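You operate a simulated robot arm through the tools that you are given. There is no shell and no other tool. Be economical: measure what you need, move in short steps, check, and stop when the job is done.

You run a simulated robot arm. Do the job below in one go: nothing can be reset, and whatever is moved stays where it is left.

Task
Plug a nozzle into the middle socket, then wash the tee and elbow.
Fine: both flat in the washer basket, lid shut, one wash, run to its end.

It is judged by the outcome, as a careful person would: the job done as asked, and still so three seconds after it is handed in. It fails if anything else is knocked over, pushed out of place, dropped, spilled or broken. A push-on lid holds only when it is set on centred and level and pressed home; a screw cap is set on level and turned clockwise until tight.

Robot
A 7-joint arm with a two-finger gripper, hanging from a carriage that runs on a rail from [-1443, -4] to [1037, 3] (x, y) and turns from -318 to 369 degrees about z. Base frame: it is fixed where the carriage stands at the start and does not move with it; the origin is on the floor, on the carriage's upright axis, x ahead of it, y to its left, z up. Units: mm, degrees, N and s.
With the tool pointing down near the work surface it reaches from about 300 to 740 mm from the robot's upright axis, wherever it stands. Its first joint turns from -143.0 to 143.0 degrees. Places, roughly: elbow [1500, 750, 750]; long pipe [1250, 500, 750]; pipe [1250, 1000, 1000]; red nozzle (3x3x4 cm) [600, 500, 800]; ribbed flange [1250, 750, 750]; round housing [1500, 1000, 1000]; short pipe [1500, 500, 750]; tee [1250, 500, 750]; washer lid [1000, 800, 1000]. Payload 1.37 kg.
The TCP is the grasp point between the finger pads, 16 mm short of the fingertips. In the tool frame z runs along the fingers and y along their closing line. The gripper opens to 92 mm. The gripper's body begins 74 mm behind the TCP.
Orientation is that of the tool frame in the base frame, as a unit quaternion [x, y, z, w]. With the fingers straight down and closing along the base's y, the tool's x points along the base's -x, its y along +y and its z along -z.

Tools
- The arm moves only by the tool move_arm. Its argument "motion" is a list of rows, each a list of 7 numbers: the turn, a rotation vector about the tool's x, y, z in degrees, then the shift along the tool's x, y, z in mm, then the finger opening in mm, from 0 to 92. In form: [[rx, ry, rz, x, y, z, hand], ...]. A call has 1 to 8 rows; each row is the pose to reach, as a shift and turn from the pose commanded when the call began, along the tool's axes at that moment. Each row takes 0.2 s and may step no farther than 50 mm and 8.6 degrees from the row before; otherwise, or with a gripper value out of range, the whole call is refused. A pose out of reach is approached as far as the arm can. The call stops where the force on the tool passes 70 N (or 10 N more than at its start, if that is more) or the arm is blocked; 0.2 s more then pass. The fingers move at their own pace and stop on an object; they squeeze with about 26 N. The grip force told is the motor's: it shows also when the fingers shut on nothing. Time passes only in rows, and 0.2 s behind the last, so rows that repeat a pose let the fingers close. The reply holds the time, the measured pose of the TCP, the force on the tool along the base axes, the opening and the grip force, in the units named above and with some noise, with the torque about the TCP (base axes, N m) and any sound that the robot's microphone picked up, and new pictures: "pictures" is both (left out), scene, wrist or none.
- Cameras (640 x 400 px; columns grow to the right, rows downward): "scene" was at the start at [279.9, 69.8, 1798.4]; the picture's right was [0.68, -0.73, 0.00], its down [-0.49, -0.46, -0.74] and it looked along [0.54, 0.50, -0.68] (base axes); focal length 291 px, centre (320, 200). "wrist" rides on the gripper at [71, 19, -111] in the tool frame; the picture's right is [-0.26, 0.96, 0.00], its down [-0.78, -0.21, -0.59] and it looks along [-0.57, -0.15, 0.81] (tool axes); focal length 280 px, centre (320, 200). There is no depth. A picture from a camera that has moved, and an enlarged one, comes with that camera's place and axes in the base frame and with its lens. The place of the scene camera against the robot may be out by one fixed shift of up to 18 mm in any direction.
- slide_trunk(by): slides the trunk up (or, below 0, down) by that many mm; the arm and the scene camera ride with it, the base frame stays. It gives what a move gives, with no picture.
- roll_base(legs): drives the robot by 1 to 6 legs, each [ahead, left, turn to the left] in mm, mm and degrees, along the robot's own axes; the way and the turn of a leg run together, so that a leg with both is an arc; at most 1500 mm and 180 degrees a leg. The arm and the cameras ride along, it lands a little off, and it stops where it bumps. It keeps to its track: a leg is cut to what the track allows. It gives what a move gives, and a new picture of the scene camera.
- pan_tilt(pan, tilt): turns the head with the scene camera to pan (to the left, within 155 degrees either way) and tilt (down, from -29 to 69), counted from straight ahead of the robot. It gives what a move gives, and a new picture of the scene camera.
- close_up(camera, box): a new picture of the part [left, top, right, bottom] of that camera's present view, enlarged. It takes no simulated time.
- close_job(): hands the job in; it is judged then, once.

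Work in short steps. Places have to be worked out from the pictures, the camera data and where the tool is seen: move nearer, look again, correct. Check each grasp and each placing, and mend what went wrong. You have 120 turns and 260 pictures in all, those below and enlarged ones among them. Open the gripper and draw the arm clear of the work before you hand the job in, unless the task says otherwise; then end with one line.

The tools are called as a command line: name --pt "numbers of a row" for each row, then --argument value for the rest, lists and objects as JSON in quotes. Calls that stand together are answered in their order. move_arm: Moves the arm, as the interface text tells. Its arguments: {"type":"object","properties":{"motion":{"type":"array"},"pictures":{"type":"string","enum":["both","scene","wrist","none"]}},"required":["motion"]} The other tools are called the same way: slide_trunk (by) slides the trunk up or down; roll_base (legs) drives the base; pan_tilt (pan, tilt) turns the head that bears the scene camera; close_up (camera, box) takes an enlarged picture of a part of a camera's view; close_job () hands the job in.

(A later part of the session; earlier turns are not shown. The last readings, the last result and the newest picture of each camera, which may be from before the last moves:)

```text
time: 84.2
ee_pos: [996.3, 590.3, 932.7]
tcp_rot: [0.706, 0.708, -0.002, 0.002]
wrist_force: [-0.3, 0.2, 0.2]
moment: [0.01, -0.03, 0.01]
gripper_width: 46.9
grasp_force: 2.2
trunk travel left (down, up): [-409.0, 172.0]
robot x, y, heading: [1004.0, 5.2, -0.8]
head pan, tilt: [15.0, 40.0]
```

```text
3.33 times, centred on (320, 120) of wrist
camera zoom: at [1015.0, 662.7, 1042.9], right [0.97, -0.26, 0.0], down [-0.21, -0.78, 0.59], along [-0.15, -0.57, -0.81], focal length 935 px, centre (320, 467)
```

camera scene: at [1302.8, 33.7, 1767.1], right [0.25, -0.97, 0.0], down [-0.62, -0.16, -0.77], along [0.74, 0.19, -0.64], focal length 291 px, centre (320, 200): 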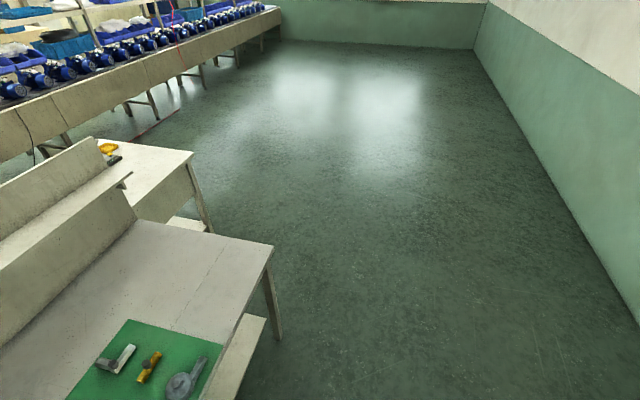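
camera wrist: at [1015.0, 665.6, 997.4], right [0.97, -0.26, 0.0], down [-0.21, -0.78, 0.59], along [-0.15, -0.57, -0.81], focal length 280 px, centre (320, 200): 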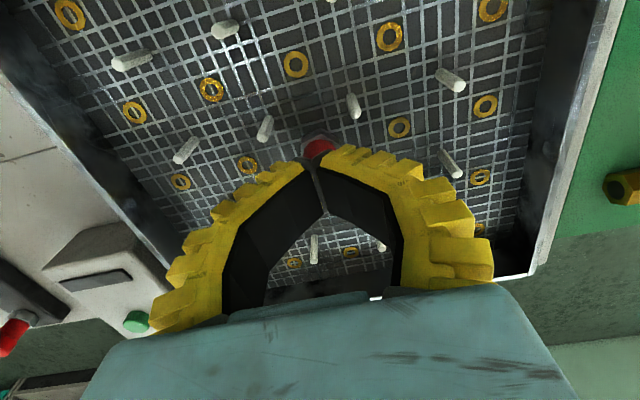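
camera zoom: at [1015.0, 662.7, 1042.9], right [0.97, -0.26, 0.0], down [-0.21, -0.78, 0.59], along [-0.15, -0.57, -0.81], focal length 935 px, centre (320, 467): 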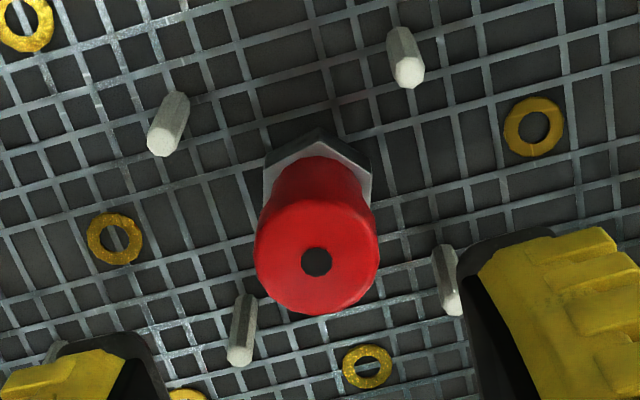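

The nozzle sits 41 mm above the ring, the same as nozzles seated in the bar, and is aligned within ~1 mm. I test whether it is retained by gripping it and tugging very slightly.

move_arm --pt "0 0 0 0 0 35 44" --pt "0 0 0 0 0 60 44" --pt "0 0 0 0 0 72 44" --pt "0 0 0 0 0 72 20" --pt "0 0 0 0 0 72 0" --pt "0 0 0 0 0 72 0" --pt "0 0 0 0 0 72 0" --pictures "none"

move_arm --pt "0 0 0 0 0 -2 0" --pictures "wrist"

```text
time: 85.8
ee_pos: [995.8, 591.9, 861.7]
tcp_rot: [0.706, 0.708, -0.001, 0.001]
wrist_force: [-3.5, 4.9, -2.6]
moment: [0.45, 0.02, 0.05]
gripper_width: 13.8
grasp_force: 25.7
trunk travel left (down, up): [-409.0, 172.0]
robot x, y, heading: [1001.7, 2.9, -0.7]
head pan, tilt: [15.0, 40.0]
```

```text
time: 86.2
ee_pos: [995.6, 592.4, 862.9]
tcp_rot: [0.706, 0.708, -0.001, 0.001]
wrist_force: [-4.5, 9.4, -10.7]
moment: [0.37, 0.02, 0.04]
gripper_width: 10.6
grasp_force: 25.9
trunk travel left (down, up): [-409.0, 172.0]
robot x, y, heading: [1001.5, 6.2, -0.7]
head pan, tilt: [15.0, 40.0]
camera wrist: at [1014.9, 663.4, 974.3], right [0.97, -0.26, 0.0], down [-0.21, -0.78, 0.59], along [-0.15, -0.57, -0.81], focal length 280 px, centre (320, 200)
```

wrist: 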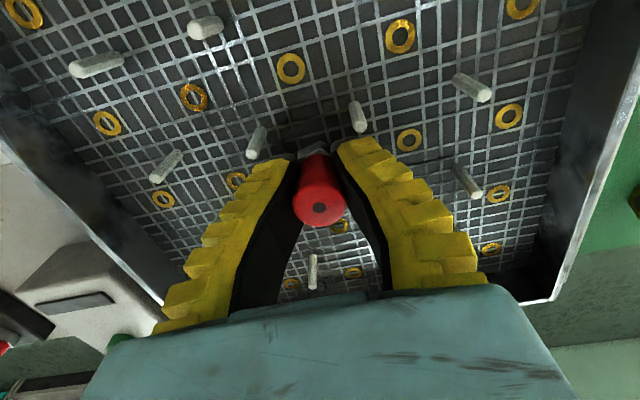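

The nozzle resists with 10.7 N of pull and lateral load, so it is plugged. I lower back, release and rise.

move_arm --pt "0 0 0 0 0 2 0" --pt "0 0 0 0 0 2 20" --pt "0 0 0 0 0 2 32" --pt "0 0 0 0 0 -8 44" --pt "0 0 0 0 0 -40 44" --pt "0 0 0 0 0 -80 44" --pt "0 0 0 0 0 -125 60" --pictures "wrist"

close_up --camera "wrist" --box '[200, 20, 420, 180]'

```text
time: 87.8
ee_pos: [995.9, 591.4, 986.8]
tcp_rot: [0.706, 0.708, -0.002, 0.002]
wrist_force: [-0.2, -0.2, 0.5]
moment: [0.03, -0.01, -0.02]
gripper_width: 62.6
grasp_force: 1.5
trunk travel left (down, up): [-409.0, 172.0]
robot x, y, heading: [1002.8, 1.4, -0.4]
head pan, tilt: [15.0, 40.0]
camera wrist: at [1014.5, 662.6, 1098.5], right [0.97, -0.26, 0.0], down [-0.21, -0.78, 0.59], along [-0.15, -0.57, -0.81], focal length 280 px, centre (320, 200)
```

wrist: 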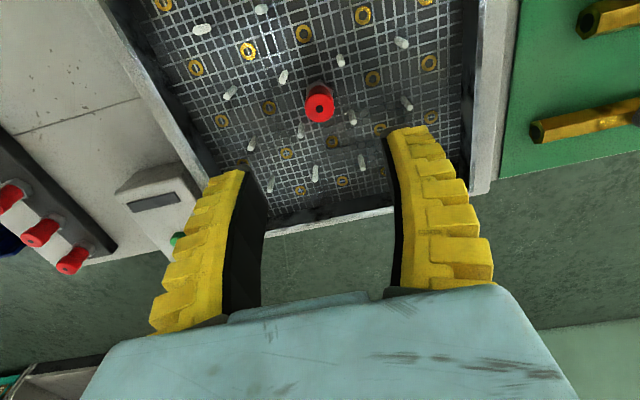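

```text
2.50 times, centred on (310, 100) of wrist
camera zoom: at [1014.5, 662.6, 1098.5], right [0.97, -0.26, 0.0], down [-0.21, -0.78, 0.59], along [-0.15, -0.57, -0.81], focal length 701 px, centre (345, 450)
```

zoom: 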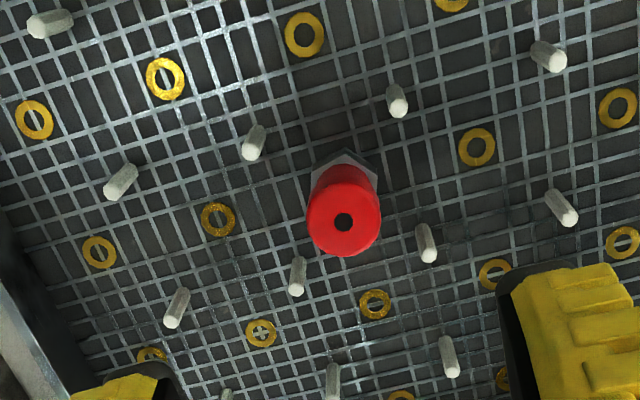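

Nozzle is in place. Next the tee at roughly (1290, 597): I roll to the rail's end and move the arm over the mat for a look.

roll_base --legs '[[34, 0, 0]]'

move_arm --pt "0 0 0 0 40 0 80" --pt "0 0 0 0 80 0 80" --pt "0 0 0 0 120 0 80" --pt "0 0 0 0 160 0 80" --pt "0 0 0 5 205 0 80" --pt "0 0 0 10 245 0 80" --pictures "wrist"

```text
time: 88.6
ee_pos: [1027.4, 591.4, 987.7]
tcp_rot: [0.706, 0.709, -0.002, 0.003]
wrist_force: [-0.6, -0.1, 0.2]
moment: [0.0, -0.01, 0.01]
gripper_width: 62.5
grasp_force: 2.0
trunk travel left (down, up): [-409.0, 172.0]
robot x, y, heading: [1033.0, 4.6, -0.8]
head pan, tilt: [15.0, 40.0]
camera scene: at [1335.3, 33.8, 1767.1], right [0.25, -0.97, 0.0], down [-0.62, -0.16, -0.77], along [0.74, 0.19, -0.64], focal length 291 px, centre (320, 200)
```

scene: 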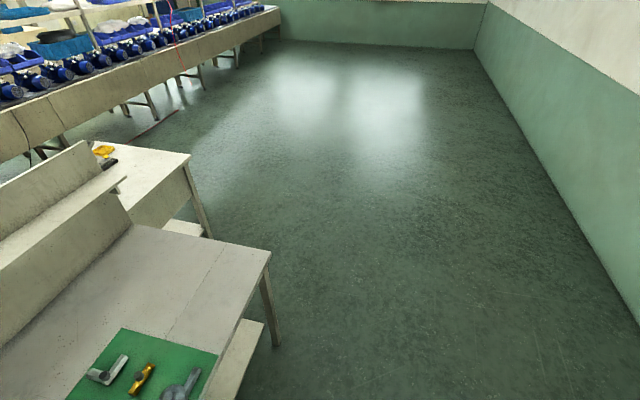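

```text
time: 90.0
ee_pos: [1252.1, 598.0, 986.0]
tcp_rot: [0.705, 0.709, -0.002, 0.001]
wrist_force: [-0.4, 0.3, 0.2]
moment: [-0.02, 0.02, 0.0]
gripper_width: 81.1
grasp_force: 0.7
out of reach, approached as far as the arm can: row 6
trunk travel left (down, up): [-409.0, 172.0]
robot x, y, heading: [1035.1, -0.1, -0.7]
head pan, tilt: [15.0, 40.0]
camera wrist: at [1271.3, 669.9, 1097.5], right [0.97, -0.26, 0.0], down [-0.21, -0.78, 0.59], along [-0.15, -0.57, -0.81], focal length 280 px, centre (320, 200)
```

wrist: 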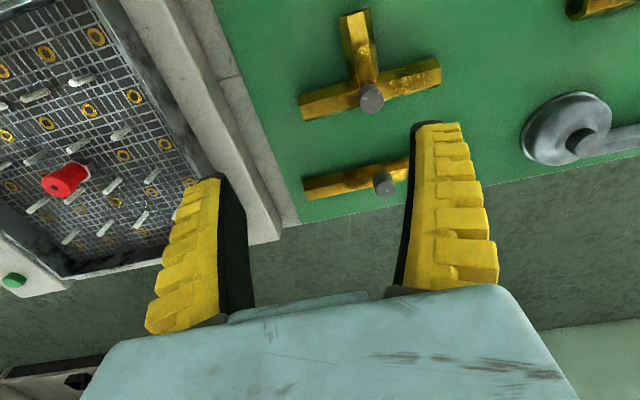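

The tee's junction is at about (1297.5, 586), its run along x (±69 mm), branch toward +y. I need more reach, so I raise the arm and lower the trunk.

move_arm --pt "0 0 0 0 0 -45 80" --pt "0 0 0 0 0 -90 80" --pt "0 0 0 0 0 -130 80" --pictures "none"

slide_trunk --by -180

move_arm --pt "0 0 0 -6 22 0 60" --pt "0 0 0 -12 45 0 60" --pt "0 0 0 -12 45 20 60" --pictures "wrist"

close_up --camera "wrist" --box '[220, 40, 420, 180]'

```text
time: 90.8
ee_pos: [1257.4, 619.4, 1109.9]
tcp_rot: [0.709, 0.705, 0.0, 0.002]
wrist_force: [-0.8, 0.2, -1.6]
moment: [0.06, -0.07, 0.01]
gripper_width: 81.5
grasp_force: 0.7
out of reach, approached as far as the arm can: row 1, 2, 3
trunk travel left (down, up): [-409.0, 172.0]
robot x, y, heading: [1033.6, 3.9, -0.8]
head pan, tilt: [15.0, 40.0]
```

```text
time: 92.8
ee_pos: [1256.1, 620.4, 929.1]
tcp_rot: [0.709, 0.705, 0.0, 0.001]
wrist_force: [-0.2, -0.2, 0.2]
moment: [0.0, 0.0, -0.01]
gripper_width: 81.3
grasp_force: 0.8
trunk travel left (down, up): [-229.0, 352.0]
robot x, y, heading: [1034.3, 1.4, -0.9]
head pan, tilt: [15.0, 40.0]
```

```text
time: 93.6
ee_pos: [1266.1, 618.6, 926.0]
tcp_rot: [0.711, 0.703, -0.002, 0.003]
wrist_force: [0.3, 0.1, 0.1]
moment: [0.0, 0.02, 0.01]
gripper_width: 62.4
grasp_force: 1.6
out of reach, approached as far as the arm can: row 1, 2, 3
trunk travel left (down, up): [-229.0, 352.0]
robot x, y, heading: [1034.4, 0.5, -0.7]
head pan, tilt: [15.0, 40.0]
camera wrist: at [1285.7, 690.1, 1036.4], right [0.96, -0.27, 0.0], down [-0.22, -0.77, 0.59], along [-0.16, -0.57, -0.8], focal length 280 px, centre (320, 200)
```

wrist: 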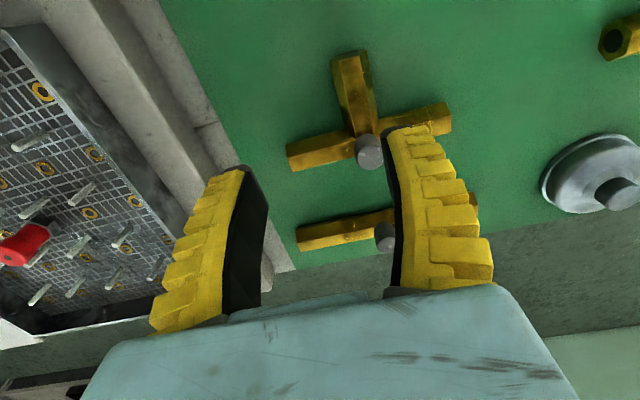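

```text
2.86 times, centred on (320, 110) of wrist
camera zoom: at [1285.7, 690.1, 1036.4], right [0.96, -0.27, 0.0], down [-0.22, -0.77, 0.59], along [-0.16, -0.57, -0.8], focal length 801 px, centre (320, 457)
```

zoom: 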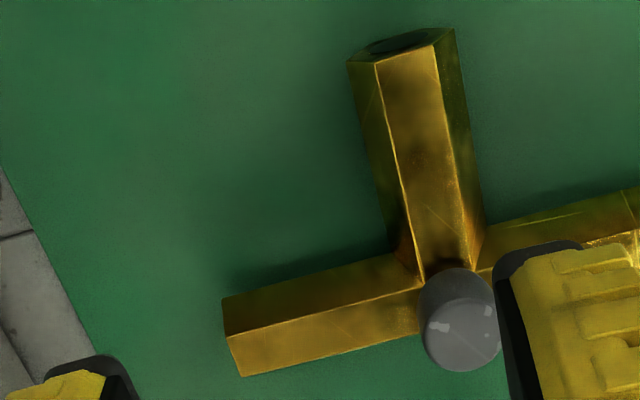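

The limit is the wrist's yaw, not the radius: I turn the tool by 180° about its axis (camera to the robot side) in place.

move_arm --pt "0 0 8.5 0 0 -5 60" --pt "0 0 17 0 0 -10 60" --pt "0 0 25.5 0 0 -15 60" --pt "0 0 34 0 0 -15 60" --pt "0 0 42.5 0 0 -15 60" --pt "0 0 51 0 0 -15 60" --pt "0 0 59.5 0 0 -15 60" --pt "0 0 68 0 0 -15 60" --pictures "none"

move_arm --pt "0 0 8.5 0 0 0 60" --pt "0 0 17 0 0 0 60" --pt "0 0 25.5 0 0 0 60" --pt "0 0 34 0 0 0 60" --pt "0 0 42.5 0 0 0 60" --pt "0 0 51 0 0 0 60" --pt "0 0 59.5 0 0 0 60" --pt "0 0 68 0 0 0 60" --pictures "none"

move_arm --pt "0 0 8.5 0 0 0 60" --pt "0 0 17 0 0 0 60" --pt "0 0 25.5 0 0 0 60" --pt "0 0 34 0 0 0 60" --pt "0 0 42.5 0 0 0 60" --pt "0 0 44 0 0 0 60" --pictures "wrist"

```text
time: 95.4
ee_pos: [1266.0, 618.7, 939.3]
tcp_rot: [0.983, 0.186, 0.0, 0.001]
wrist_force: [0.1, -0.2, -0.4]
moment: [0.0, 0.0, 0.01]
gripper_width: 62.6
grasp_force: 1.8
trunk travel left (down, up): [-229.0, 352.0]
robot x, y, heading: [1033.9, 2.2, -0.7]
head pan, tilt: [15.0, 40.0]
```

```text
time: 97.2
ee_pos: [1264.5, 619.6, 938.6]
tcp_rot: [0.919, -0.395, 0.002, 0.001]
wrist_force: [0.3, 0.1, -0.3]
moment: [-0.04, -0.01, 0.02]
gripper_width: 62.4
grasp_force: 1.9
trunk travel left (down, up): [-229.0, 352.0]
robot x, y, heading: [1034.3, 3.3, -0.9]
head pan, tilt: [15.0, 40.0]
```

```text
time: 98.6
ee_pos: [1266.6, 617.9, 939.8]
tcp_rot: [-0.704, 0.71, -0.001, 0.0]
wrist_force: [-0.8, 0.2, 1.2]
moment: [0.01, -0.01, 0.01]
gripper_width: 62.3
grasp_force: 2.1
trunk travel left (down, up): [-229.0, 352.0]
robot x, y, heading: [1035.2, 3.0, -0.6]
head pan, tilt: [15.0, 40.0]
camera wrist: at [1246.2, 548.8, 1050.9], right [-0.96, 0.27, 0.0], down [0.22, 0.78, 0.59], along [0.16, 0.56, -0.81], focal length 280 px, centre (320, 200)
```

wrist: 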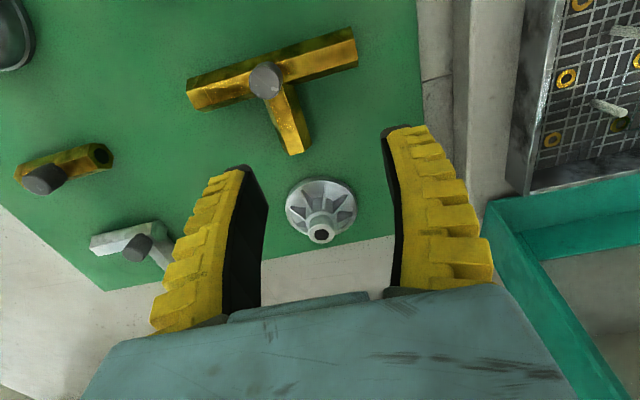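

Now both the tee and elbow are visible. I enlarge to judge the handle heights.

close_up --camera "wrist" --box '[170, 10, 370, 160]'

close_up --camera "wrist" --box '[10, 130, 210, 280]'

```text
2.67 times, centred on (270, 85) of wrist
camera zoom: at [1246.2, 548.8, 1050.9], right [-0.96, 0.27, 0.0], down [0.22, 0.78, 0.59], along [0.16, 0.56, -0.81], focal length 748 px, centre (453, 507)
```

zoom: 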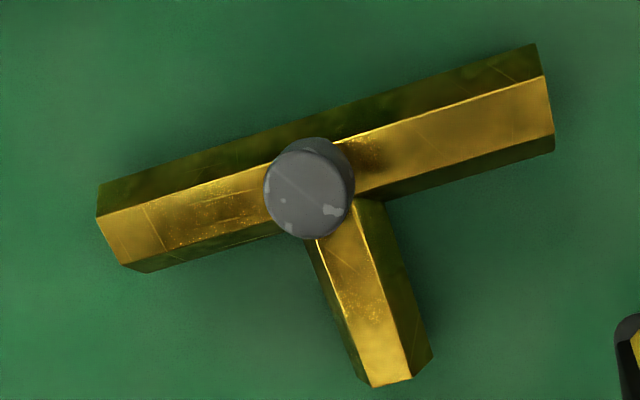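

```text
2.67 times, centred on (110, 205) of wrist
camera zoom: at [1246.2, 548.8, 1050.9], right [-0.96, 0.27, 0.0], down [0.22, 0.78, 0.59], along [0.16, 0.56, -0.81], focal length 748 px, centre (880, 187)
```

zoom: 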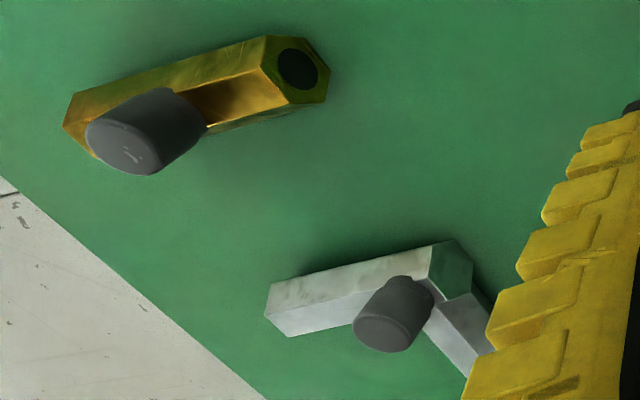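

The handle of the tee is centred at about (1297, 584.5) with its top near z≈838. I move above it, then look.

move_arm --pt "0 0 0 16 -15 15 60" --pt "0 0 0 33.1 -30.7 30 60" --pt "0 0 0 33.1 -30.7 60 60" --pictures "wrist"

```text
time: 99.4
ee_pos: [1298.7, 591.2, 877.2]
tcp_rot: [-0.705, 0.709, -0.003, -0.001]
wrist_force: [-0.3, -0.1, -0.6]
moment: [-0.01, 0.06, -0.02]
gripper_width: 62.7
grasp_force: 1.6
out of reach, approached as far as the arm can: row 1, 2, 3
trunk travel left (down, up): [-229.0, 352.0]
robot x, y, heading: [1034.2, -0.0, -0.6]
head pan, tilt: [15.0, 40.0]
camera wrist: at [1278.4, 521.0, 988.5], right [-0.96, 0.27, 0.0], down [0.22, 0.78, 0.59], along [0.16, 0.56, -0.81], focal length 280 px, centre (320, 200)
```

wrist: 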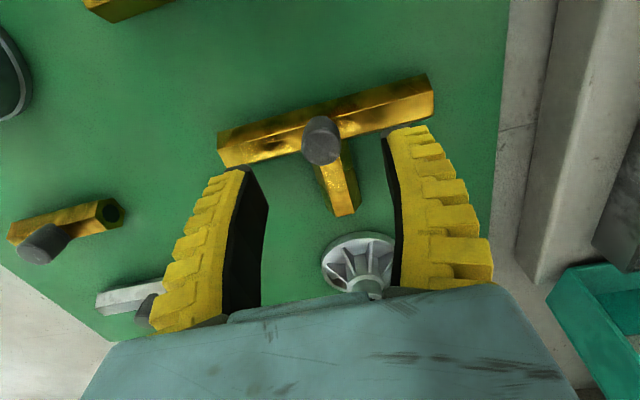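

Close; now the handle reads (1295, 582). I descend with a small correction.

move_arm --pt "0 0 0 3 3.7 10 60" --pt "0 0 0 6 3.7 18 60" --pt "0 0 0 8.7 3.7 26 60" --pictures "wrist"

close_up --camera "wrist" --box '[200, 80, 440, 260]'

```text
time: 100.2
ee_pos: [1294.0, 582.6, 851.1]
tcp_rot: [-0.704, 0.71, -0.001, -0.001]
wrist_force: [0.4, 0.8, -1.8]
moment: [0.05, -0.02, 0.03]
gripper_width: 62.5
grasp_force: 2.0
trunk travel left (down, up): [-229.0, 352.0]
robot x, y, heading: [1033.9, -1.0, -0.6]
head pan, tilt: [15.0, 40.0]
camera wrist: at [1274.2, 512.5, 962.9], right [-0.96, 0.27, 0.0], down [0.22, 0.78, 0.59], along [0.16, 0.56, -0.81], focal length 280 px, centre (320, 200)
```

wrist: 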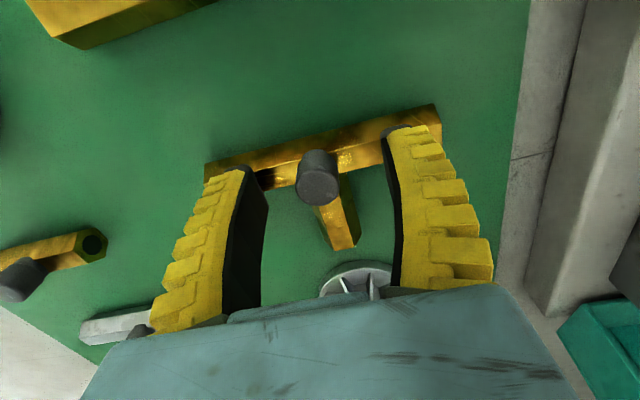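

```text
2.22 times, centred on (320, 170) of wrist
camera zoom: at [1274.2, 512.5, 962.9], right [-0.96, 0.27, 0.0], down [0.22, 0.78, 0.59], along [0.16, 0.56, -0.81], focal length 623 px, centre (320, 267)
```

zoom: 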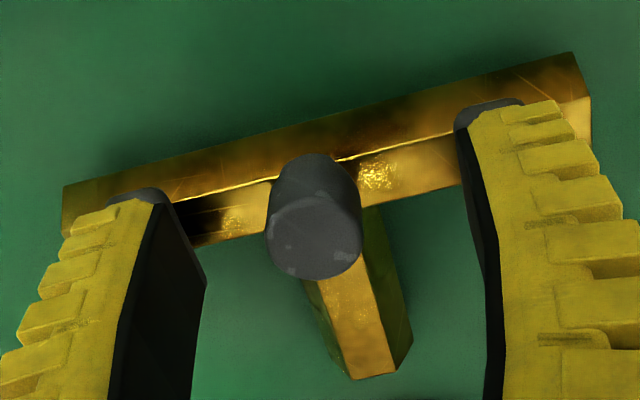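

The handle stands tall between the fingers. I go 4 mm lower and close fully.

move_arm --pt "0 0 0 0 0 4 60" --pt "0 0 0 0 0 4 35" --pt "0 0 0 0 0 4 10" --pt "0 0 0 0 0 4 0" --pt "0 0 0 0 0 4 0" --pt "0 0 0 0 0 4 0" --pictures "none"

move_arm --pt "0 0 0 0 0 -5 0" --pt "0 0 0 0 0 -20 0" --pt "0 0 0 0 0 -50 0" --pictures "wrist"

```text
time: 101.6
ee_pos: [1294.7, 583.5, 847.9]
tcp_rot: [-0.704, 0.71, -0.002, 0.0]
wrist_force: [0.3, 2.1, 1.5]
moment: [0.39, 0.0, 0.02]
gripper_width: 13.1
grasp_force: 25.8
trunk travel left (down, up): [-229.0, 352.0]
robot x, y, heading: [1028.2, 2.5, -0.8]
head pan, tilt: [15.0, 40.0]
```

```text
time: 102.4
ee_pos: [1297.4, 598.9, 892.2]
tcp_rot: [-0.705, 0.709, -0.001, -0.001]
wrist_force: [-0.4, 0.0, -1.8]
moment: [-0.02, -0.01, 0.0]
gripper_width: 11.1
grasp_force: 25.8
out of reach, approached as far as the arm can: row 2, 3
trunk travel left (down, up): [-229.0, 352.0]
robot x, y, heading: [1035.3, 0.3, -0.6]
head pan, tilt: [15.0, 40.0]
camera wrist: at [1277.3, 527.6, 1004.8], right [-0.96, 0.27, 0.0], down [0.22, 0.78, 0.59], along [0.16, 0.56, -0.81], focal length 280 px, centre (320, 200)
```

wrist: 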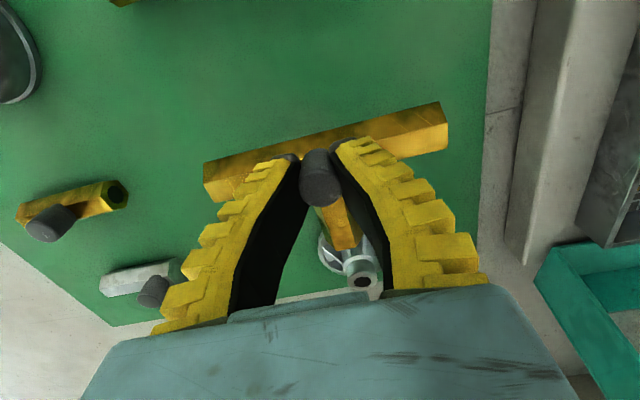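

The tee is lifted and hangs level. I raise it with the trunk and roll back 250 mm over the basket.

slide_trunk --by 150

roll_base --legs '[[-250, 0, 0]]'

move_arm --pt "0 0 0 10 0 20 0" --pt "0 0 0 20 0 40 0" --pt "0 0 0 35 0 60 0" --pt "0 0 0 50 0 75 0" --pictures "wrist"

```text
time: 104.2
ee_pos: [1298.2, 596.6, 1042.8]
tcp_rot: [-0.705, 0.71, -0.002, -0.001]
wrist_force: [-0.1, 1.0, -1.1]
moment: [0.0, 0.0, 0.01]
gripper_width: 10.4
grasp_force: 25.8
trunk travel left (down, up): [-379.0, 202.0]
robot x, y, heading: [1032.8, 4.1, -0.8]
head pan, tilt: [15.0, 40.0]
```

```text
time: 106.0
ee_pos: [1044.4, 596.1, 1043.3]
tcp_rot: [-0.706, 0.708, -0.002, -0.002]
wrist_force: [-0.1, 0.8, -2.9]
moment: [-0.03, -0.03, 0.02]
gripper_width: 10.3
grasp_force: 26.1
trunk travel left (down, up): [-379.0, 202.0]
robot x, y, heading: [779.6, 0.8, -0.7]
head pan, tilt: [15.0, 40.0]
camera scene: at [1084.2, 34.1, 1737.1], right [0.25, -0.97, 0.0], down [-0.62, -0.16, -0.77], along [0.74, 0.19, -0.64], focal length 291 px, centre (320, 200)
```

scene: 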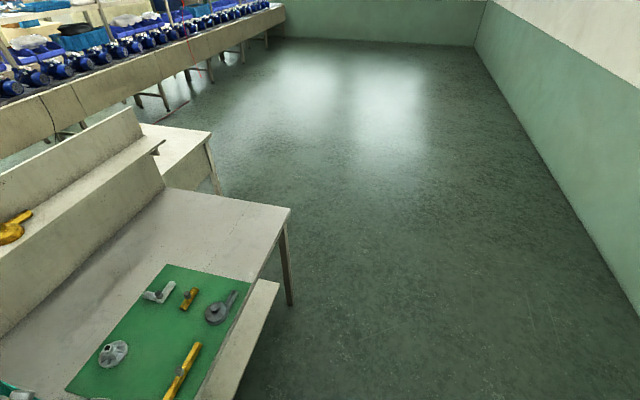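

```text
time: 107.0
ee_pos: [1046.4, 555.3, 962.0]
tcp_rot: [-0.706, 0.708, -0.003, -0.002]
wrist_force: [-0.1, 0.9, -2.4]
moment: [-0.04, 0.01, 0.04]
gripper_width: 10.5
grasp_force: 25.3
out of reach, approached as far as the arm can: row 3, 4
trunk travel left (down, up): [-379.0, 202.0]
robot x, y, heading: [781.3, -1.1, -0.6]
head pan, tilt: [15.0, 40.0]
camera wrist: at [1027.6, 485.4, 1073.6], right [-0.96, 0.26, 0.0], down [0.21, 0.78, 0.58], along [0.16, 0.56, -0.81], focal length 280 px, centre (320, 200)
```

wrist: 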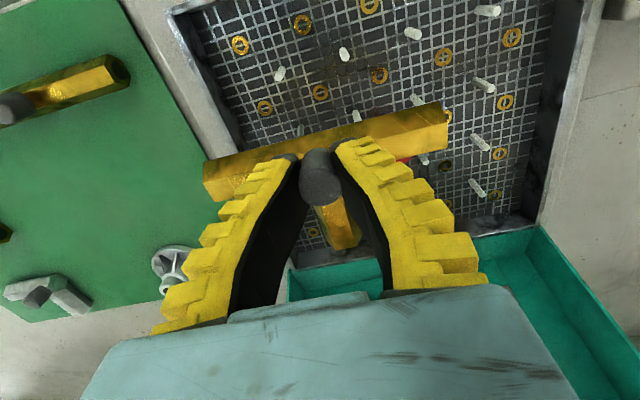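

Over the basket now. I move toward the target junction (1045, ~544) and lower to just above the pins for a check.

move_arm --pt "0 0 0 0 0 12 0" --pt "0 0 0 5 1 25 0" --pt "0 0 0 10 1 40 0" --pictures "wrist"

close_up --camera "wrist" --box '[160, 0, 520, 260]'

```text
time: 107.8
ee_pos: [1043.9, 545.7, 919.7]
tcp_rot: [-0.706, 0.708, -0.001, -0.001]
wrist_force: [0.7, 1.0, -2.8]
moment: [-0.08, 0.02, 0.02]
gripper_width: 10.2
grasp_force: 26.0
trunk travel left (down, up): [-379.0, 202.0]
robot x, y, heading: [780.4, 5.9, -0.4]
head pan, tilt: [15.0, 40.0]
camera wrist: at [1025.7, 475.5, 1033.3], right [-0.96, 0.27, 0.0], down [0.21, 0.78, 0.58], along [0.16, 0.56, -0.81], focal length 280 px, centre (320, 200)
```

wrist: 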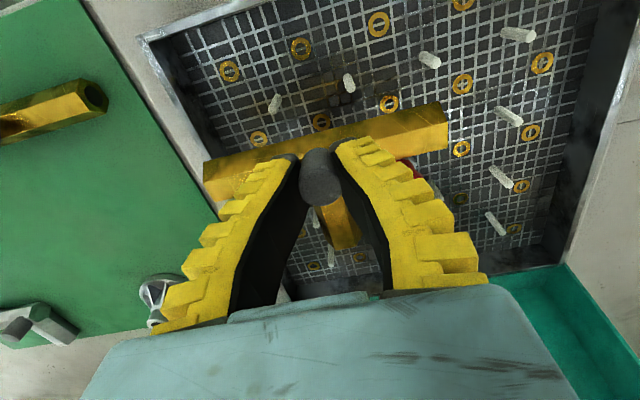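

```text
1.54 times, centred on (340, 130) of wrist
camera zoom: at [1025.7, 475.5, 1033.3], right [-0.96, 0.27, 0.0], down [0.21, 0.78, 0.58], along [0.16, 0.56, -0.81], focal length 431 px, centre (289, 308)
```

zoom: 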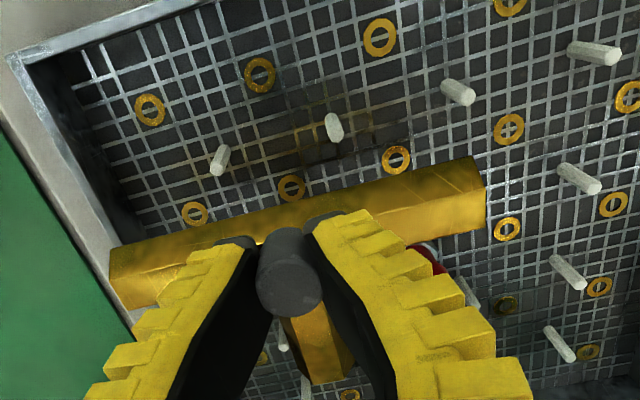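

The tee run is centred at about (1045.7, 549.8) against the lane's (1043.8, 547.8), and its end is ~6 mm from the wall. I shift by (-4, -2.5) and lower to near the floor.

move_arm --pt "0 0 0 2.5 4 0 0" --pt "0 0 0 2.5 4 12 0" --pt "0 0 0 2.5 4 24 0" --pictures "wrist"

close_up --camera "wrist" --box '[160, 0, 520, 260]'

```text
time: 108.6
ee_pos: [1041.8, 542.4, 897.0]
tcp_rot: [-0.706, 0.708, -0.002, -0.002]
wrist_force: [0.6, -0.2, -2.3]
moment: [-0.02, 0.03, -0.01]
gripper_width: 9.6
grasp_force: 26.1
trunk travel left (down, up): [-379.0, 202.0]
robot x, y, heading: [779.4, 1.9, -0.5]
head pan, tilt: [15.0, 40.0]
camera wrist: at [1022.1, 472.9, 1009.0], right [-0.96, 0.27, 0.0], down [0.22, 0.78, 0.58], along [0.16, 0.56, -0.81], focal length 280 px, centre (320, 200)
```

wrist: 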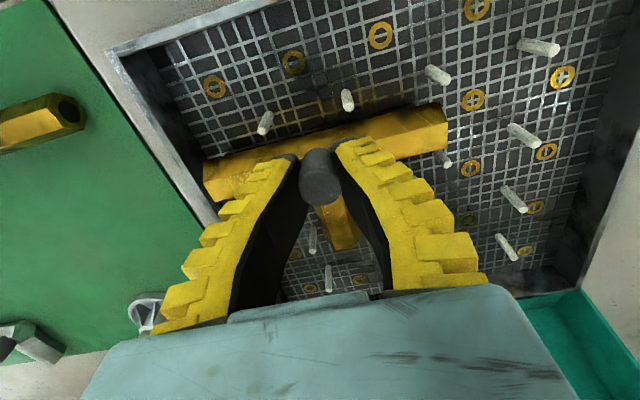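

```text
1.54 times, centred on (340, 130) of wrist
camera zoom: at [1022.1, 472.9, 1009.0], right [-0.96, 0.27, 0.0], down [0.22, 0.78, 0.58], along [0.16, 0.56, -0.81], focal length 431 px, centre (289, 308)
```

zoom: 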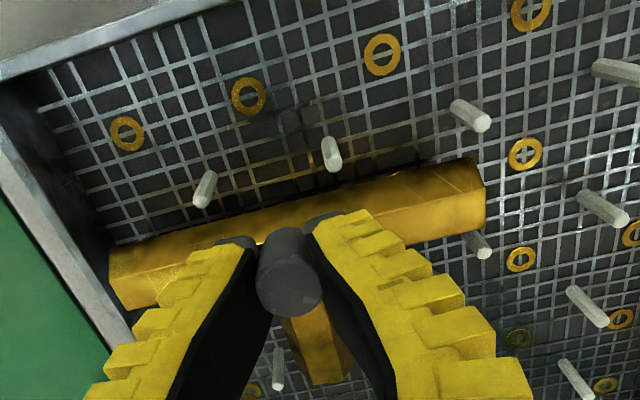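

The run sits between the two pin rows and clears the wall by ~8 mm. I lower to contact in small steps.

move_arm --pt "0 0 0 0 0 8 0" --pt "0 0 0 0 0 13 0" --pt "0 0 0 0 0 15 0" --pt "0 0 0 0 0 17 0" --pictures "wrist"

```text
time: 109.6
ee_pos: [1042.1, 543.4, 880.2]
tcp_rot: [-0.705, 0.709, -0.003, -0.002]
wrist_force: [-1.1, -4.5, 14.5]
moment: [-0.07, 0.0, 0.02]
gripper_width: 10.4
grasp_force: 25.5
trunk travel left (down, up): [-379.0, 202.0]
robot x, y, heading: [781.1, 4.2, -0.3]
head pan, tilt: [15.0, 40.0]
camera wrist: at [1022.6, 473.0, 993.1], right [-0.96, 0.27, 0.0], down [0.21, 0.78, 0.58], along [0.16, 0.56, -0.81], focal length 280 px, centre (320, 200)
```

wrist: 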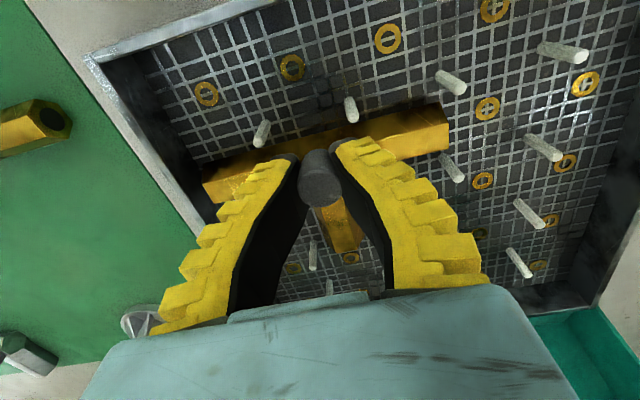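

Contact at the expected floor height. I open gently and rise to inspect.

move_arm --pt "0 0 0 0 0 -1 12" --pt "0 0 0 0 0 -1 20" --pt "0 0 0 0 0 -1 30" --pt "0 0 0 0 0 -1 44" --pt "0 0 0 0 0 -30 50" --pt "0 0 0 0 0 -70 60" --pictures "wrist"

close_up --camera "wrist" --box '[160, 0, 520, 260]'

```text
time: 111.0
ee_pos: [1044.9, 545.8, 949.5]
tcp_rot: [-0.705, 0.709, -0.003, -0.003]
wrist_force: [-0.1, 0.3, 0.0]
moment: [0.01, 0.06, 0.01]
gripper_width: 62.5
grasp_force: 2.3
out of reach, approached as far as the arm can: row 6
trunk travel left (down, up): [-379.0, 202.0]
robot x, y, heading: [782.2, 0.3, -0.4]
head pan, tilt: [15.0, 40.0]
camera wrist: at [1026.2, 477.0, 1061.8], right [-0.96, 0.27, 0.0], down [0.21, 0.78, 0.58], along [0.16, 0.56, -0.81], focal length 280 px, centre (320, 200)
```

wrist: 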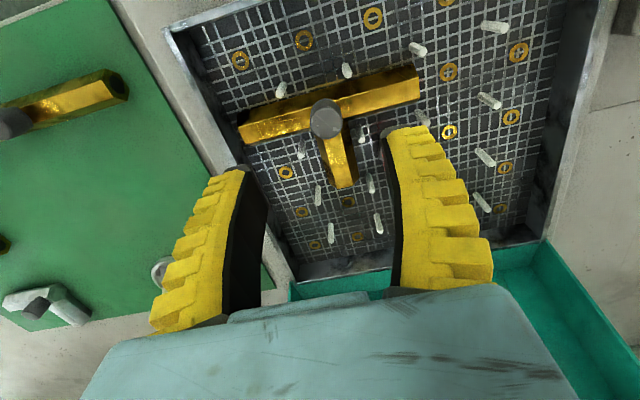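

```text
1.54 times, centred on (340, 130) of wrist
camera zoom: at [1026.2, 477.0, 1061.8], right [-0.96, 0.27, 0.0], down [0.21, 0.78, 0.58], along [0.16, 0.56, -0.81], focal length 431 px, centre (289, 308)
```

zoom: 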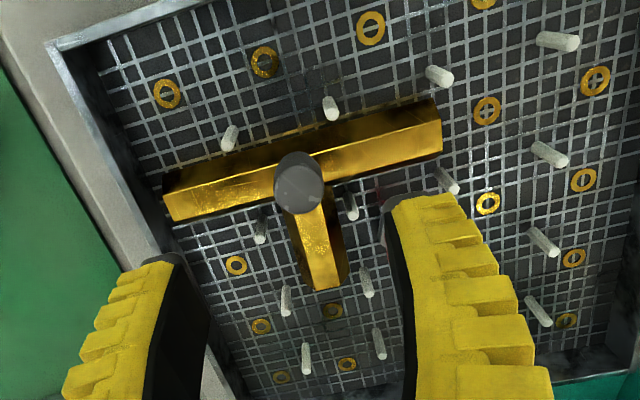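

The tee lies flat between the pins. Now the elbow at about (1488, 706): I roll back to the rail end and extend the arm outward toward it.

roll_base --legs '[[254, 0, 0]]'

move_arm --pt "0 0 0 -25 -35 0 60" --pt "0 0 0 -50 -70 0 60" --pt "0 0 0 -75 -105 -10 60" --pt "0 0 0 -85 -120 -50 60" --pt "0 0 0 -90 -130 -95 60" --pictures "none"

slide_trunk --by -100

```text
time: 112.8
ee_pos: [1292.8, 547.7, 948.8]
tcp_rot: [-0.707, 0.707, -0.002, -0.002]
wrist_force: [0.6, 0.4, -0.3]
moment: [0.01, -0.02, 0.03]
gripper_width: 62.2
grasp_force: 1.6
trunk travel left (down, up): [-379.0, 202.0]
robot x, y, heading: [1033.2, 1.1, -0.5]
head pan, tilt: [15.0, 40.0]
camera scene: at [1334.7, 35.4, 1737.1], right [0.25, -0.97, 0.0], down [-0.62, -0.16, -0.77], along [0.74, 0.19, -0.64], focal length 291 px, centre (320, 200)
```

scene: 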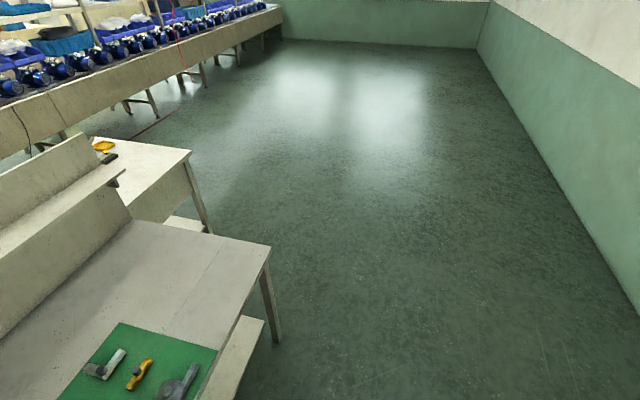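

```text
time: 114.0
ee_pos: [1422.9, 638.7, 1044.1]
tcp_rot: [-0.706, 0.708, -0.002, -0.003]
wrist_force: [0.4, 0.1, -0.2]
moment: [0.04, -0.03, 0.04]
gripper_width: 62.5
grasp_force: 1.8
trunk travel left (down, up): [-379.0, 202.0]
robot x, y, heading: [1029.6, 2.3, -0.7]
head pan, tilt: [15.0, 40.0]
```

```text
time: 115.4
ee_pos: [1422.5, 639.6, 943.7]
tcp_rot: [-0.707, 0.707, -0.003, -0.002]
wrist_force: [-0.3, -0.7, -0.4]
moment: [0.02, 0.01, 0.03]
gripper_width: 62.3
grasp_force: 1.5
trunk travel left (down, up): [-279.0, 302.0]
robot x, y, heading: [1031.4, 2.4, -0.5]
head pan, tilt: [15.0, 40.0]
```

Radius 748 was reached easily in this yaw. I repeat: rise, lower the trunk, and extend further.

move_arm --pt "0 0 0 -10 -10 -40 60" --pt "0 0 0 -20 -25 -80 60" --pt "0 0 0 -30 -40 -120 60" --pt "0 0 0 -40 -50 -150 60" --pictures "none"

slide_trunk --by -160

move_arm --pt "0 0 0 0 0 0 60" --pictures "wrist"

```text
time: 116.4
ee_pos: [1462.4, 655.0, 1071.2]
tcp_rot: [0.708, -0.706, 0.003, 0.004]
wrist_force: [-0.4, 0.1, -1.2]
moment: [0.05, -0.05, -0.01]
gripper_width: 62.4
grasp_force: 2.0
out of reach, approached as far as the arm can: row 3, 4
trunk travel left (down, up): [-279.0, 302.0]
robot x, y, heading: [1031.1, 3.0, -0.4]
head pan, tilt: [15.0, 40.0]
```

```text
time: 118.2
ee_pos: [1462.8, 655.2, 913.0]
tcp_rot: [-0.707, 0.708, -0.002, -0.003]
wrist_force: [-1.6, -0.7, 0.0]
moment: [0.01, 0.05, 0.03]
gripper_width: 62.2
grasp_force: 2.0
trunk travel left (down, up): [-119.0, 462.0]
robot x, y, heading: [1028.3, 2.1, -0.4]
head pan, tilt: [15.0, 40.0]
```

```text
time: 118.6
ee_pos: [1463.0, 657.4, 912.5]
tcp_rot: [-0.706, 0.708, -0.003, -0.002]
wrist_force: [-0.3, -0.4, -0.6]
moment: [0.0, 0.02, 0.0]
gripper_width: 62.6
grasp_force: 2.1
trunk travel left (down, up): [-119.0, 462.0]
robot x, y, heading: [1033.0, -0.3, -0.4]
head pan, tilt: [15.0, 40.0]
camera wrist: at [1444.0, 586.3, 1024.0], right [-0.96, 0.26, 0.0], down [0.21, 0.78, 0.58], along [0.16, 0.56, -0.81], focal length 280 px, centre (320, 200)
```

wrist: 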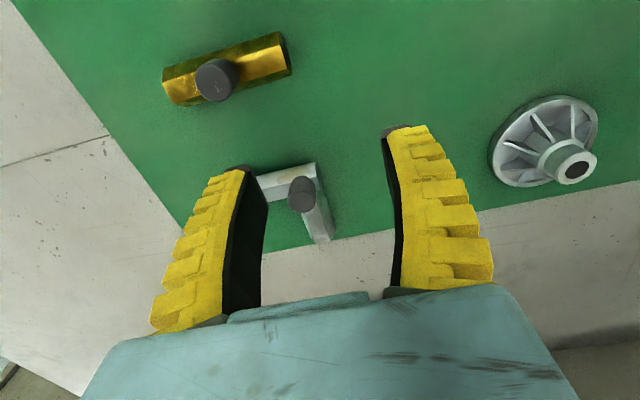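

The elbow's handle is at about (1489, 700), radius 834—too far for a vertical tool. I lean the tool 26° outward (about its closing axis) to gain reach.

move_arm --pt "0 -6.5 0 0 0 -5 60" --pt "0 -13 0 0 0 -10 60" --pt "0 -19.5 0 0 0 -10 60" --pt "0 -26 0 0 0 -10 60" --pictures "wrist"

```text
time: 119.6
ee_pos: [1461.5, 656.2, 920.2]
tcp_rot: [-0.689, 0.69, 0.156, 0.157]
wrist_force: [0.6, -0.4, 0.0]
moment: [0.01, -0.02, 0.0]
gripper_width: 62.6
grasp_force: 2.3
trunk travel left (down, up): [-119.0, 462.0]
robot x, y, heading: [1033.2, 2.3, -0.5]
head pan, tilt: [15.0, 40.0]
camera wrist: at [1442.7, 544.1, 991.2], right [-0.97, 0.24, 0.11], down [0.21, 0.45, 0.87], along [0.15, 0.86, -0.48], focal length 280 px, centre (320, 200)
```

wrist: 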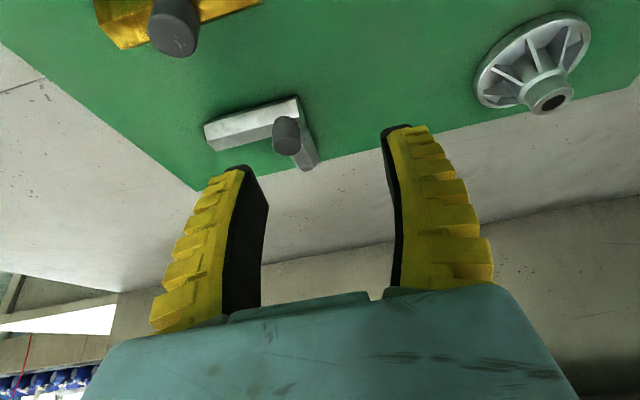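

The lean works. I enlarge to get the handle's exact place.

close_up --camera "wrist" --box '[200, 80, 360, 190]'

```text
3.64 times, centred on (280, 135) of wrist
camera zoom: at [1442.7, 544.1, 991.2], right [-0.97, 0.24, 0.11], down [0.21, 0.45, 0.87], along [0.15, 0.86, -0.48], focal length 1020 px, centre (466, 436)
```

zoom: 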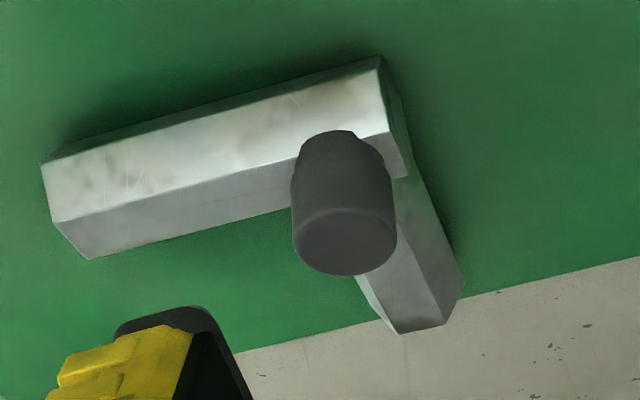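

The handle is at (1492, 706), top ≈847. I move above it with the leaned tool.

move_arm --pt "0 0 0 -16 -15 19 60" --pt "0 0 0 -31.8 -30.4 37.4 60" --pt "0 0 0 -24 -30.4 53 60" --pictures "wrist"

```text
time: 120.4
ee_pos: [1492.9, 701.0, 884.3]
tcp_rot: [-0.688, 0.691, 0.156, 0.157]
wrist_force: [0.7, -0.2, 0.2]
moment: [-0.01, -0.04, 0.04]
gripper_width: 62.4
grasp_force: 1.8
trunk travel left (down, up): [-119.0, 462.0]
robot x, y, heading: [1030.7, 2.7, -0.4]
head pan, tilt: [15.0, 40.0]
camera wrist: at [1474.0, 589.7, 953.8], right [-0.96, 0.24, 0.11], down [0.21, 0.45, 0.87], along [0.16, 0.86, -0.48], focal length 280 px, centre (320, 200)
```

wrist: 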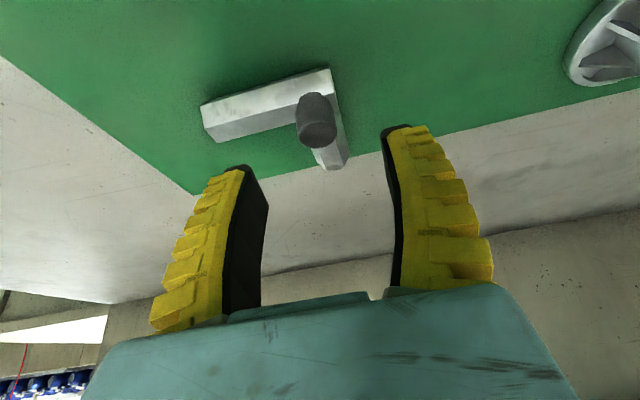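

On target. I descend 34 mm and look before closing.

move_arm --pt "0 0 0 6 1.5 13 60" --pt "0 0 0 11 1.5 23 60" --pt "0 0 0 14.7 1.5 30.7 60" --pictures "wrist"

```text
time: 121.2
ee_pos: [1491.3, 700.2, 850.4]
tcp_rot: [-0.689, 0.69, 0.156, 0.157]
wrist_force: [-0.2, 0.2, -0.5]
moment: [0.01, 0.04, -0.01]
gripper_width: 62.4
grasp_force: 2.4
trunk travel left (down, up): [-119.0, 462.0]
robot x, y, heading: [1035.7, 2.4, -0.4]
head pan, tilt: [15.0, 40.0]
camera wrist: at [1472.8, 589.7, 919.8], right [-0.96, 0.24, 0.11], down [0.21, 0.45, 0.87], along [0.16, 0.86, -0.48], focal length 280 px, centre (320, 200)
```

wrist: 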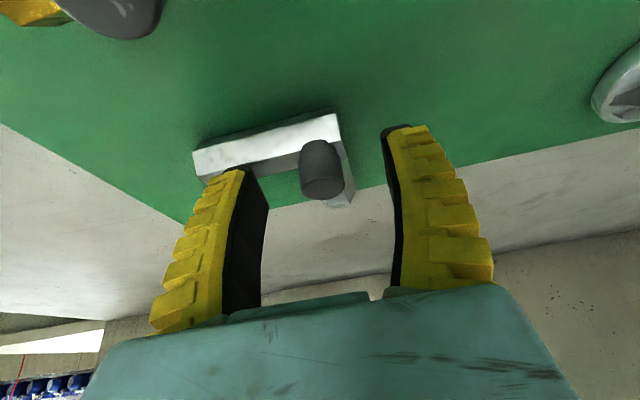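

The handle is between the fingers with no contact. I close fully and lift.

move_arm --pt "0 0 0 0 0 0 35" --pt "0 0 0 0 0 0 10" --pt "0 0 0 0 0 0 0" --pt "0 0 0 0 0 0 0" --pt "0 0 0 0 0 0 0" --pictures "none"

move_arm --pt "0 0 0 -2.2 0 -4.5 0" --pt "0 0 0 -8.6 0 -18 0" --pt "0 0 0 -17.2 0 -36 0" --pt "0 0 0 -25.9 0 -54 0" --pictures "wrist"

```text
time: 122.4
ee_pos: [1491.6, 701.1, 850.3]
tcp_rot: [-0.689, 0.69, 0.156, 0.157]
wrist_force: [-2.2, -0.2, 1.6]
moment: [0.12, 0.0, 0.02]
gripper_width: 14.5
grasp_force: 26.7
trunk travel left (down, up): [-119.0, 462.0]
robot x, y, heading: [1033.0, 3.7, -0.6]
head pan, tilt: [15.0, 40.0]
```

```text
time: 123.4
ee_pos: [1492.1, 701.1, 911.2]
tcp_rot: [-0.689, 0.69, 0.156, 0.157]
wrist_force: [0.4, -0.3, -1.9]
moment: [-0.02, 0.03, -0.01]
gripper_width: 12.9
grasp_force: 26.1
trunk travel left (down, up): [-119.0, 462.0]
robot x, y, heading: [1035.1, 4.1, -0.4]
head pan, tilt: [15.0, 40.0]
camera wrist: at [1474.2, 589.6, 981.2], right [-0.96, 0.24, 0.11], down [0.21, 0.45, 0.87], along [0.16, 0.86, -0.48], focal length 280 px, centre (320, 200)
```

wrist: 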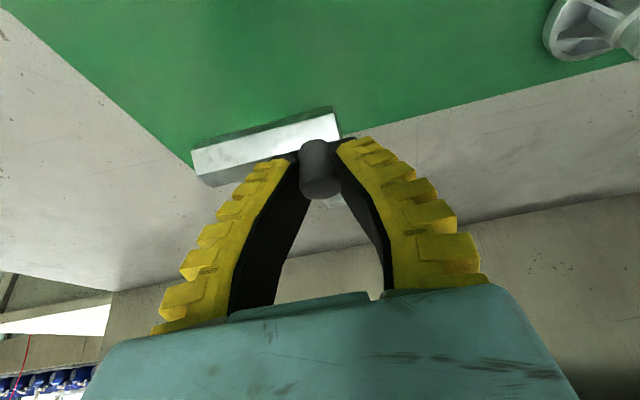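

The elbow is held level. I raise the trunk to nominal height, then lower and retract the arm at the mat side.

slide_trunk --by 325

move_arm --pt "0 0 0 14 10 33 0" --pt "0 0 0 28 20 66 0" --pt "0 0 0 44 35 98 0" --pt "0 0 0 60 55 130 0" --pt "0 0 0 76 80 160 0" --pt "0 0 0 92 105 185 0" --pt "0 0 0 108 135 205 0" --pt "0 0 0 124 165 222 0" --pictures "wrist"

```text
time: 126.6
ee_pos: [1493.5, 700.5, 1236.1]
tcp_rot: [-0.689, 0.69, 0.157, 0.156]
wrist_force: [0.7, 0.2, -0.6]
moment: [-0.04, 0.02, 0.01]
gripper_width: 12.1
grasp_force: 26.2
trunk travel left (down, up): [-444.0, 137.0]
robot x, y, heading: [1034.1, 4.8, -0.3]
head pan, tilt: [15.0, 40.0]
```

```text
time: 128.4
ee_pos: [1329.3, 687.3, 983.1]
tcp_rot: [-0.689, 0.69, 0.157, 0.157]
wrist_force: [-0.3, 0.0, -0.8]
moment: [-0.04, 0.07, 0.01]
gripper_width: 12.1
grasp_force: 25.9
trunk travel left (down, up): [-444.0, 137.0]
robot x, y, heading: [1031.1, 4.4, -0.6]
head pan, tilt: [15.0, 40.0]
camera wrist: at [1309.5, 574.9, 1053.1], right [-0.96, 0.24, 0.11], down [0.21, 0.45, 0.87], along [0.16, 0.86, -0.48], focal length 280 px, centre (320, 200)
```

wrist: 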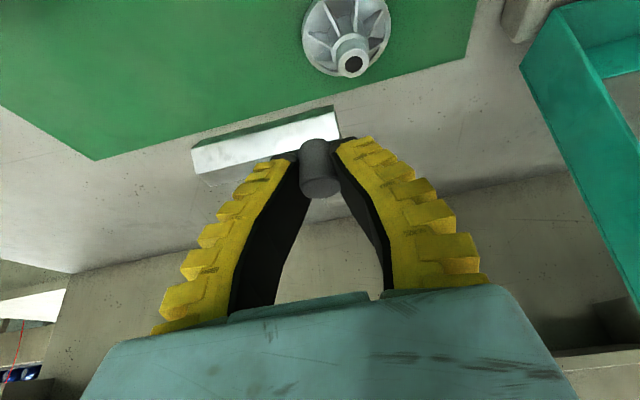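

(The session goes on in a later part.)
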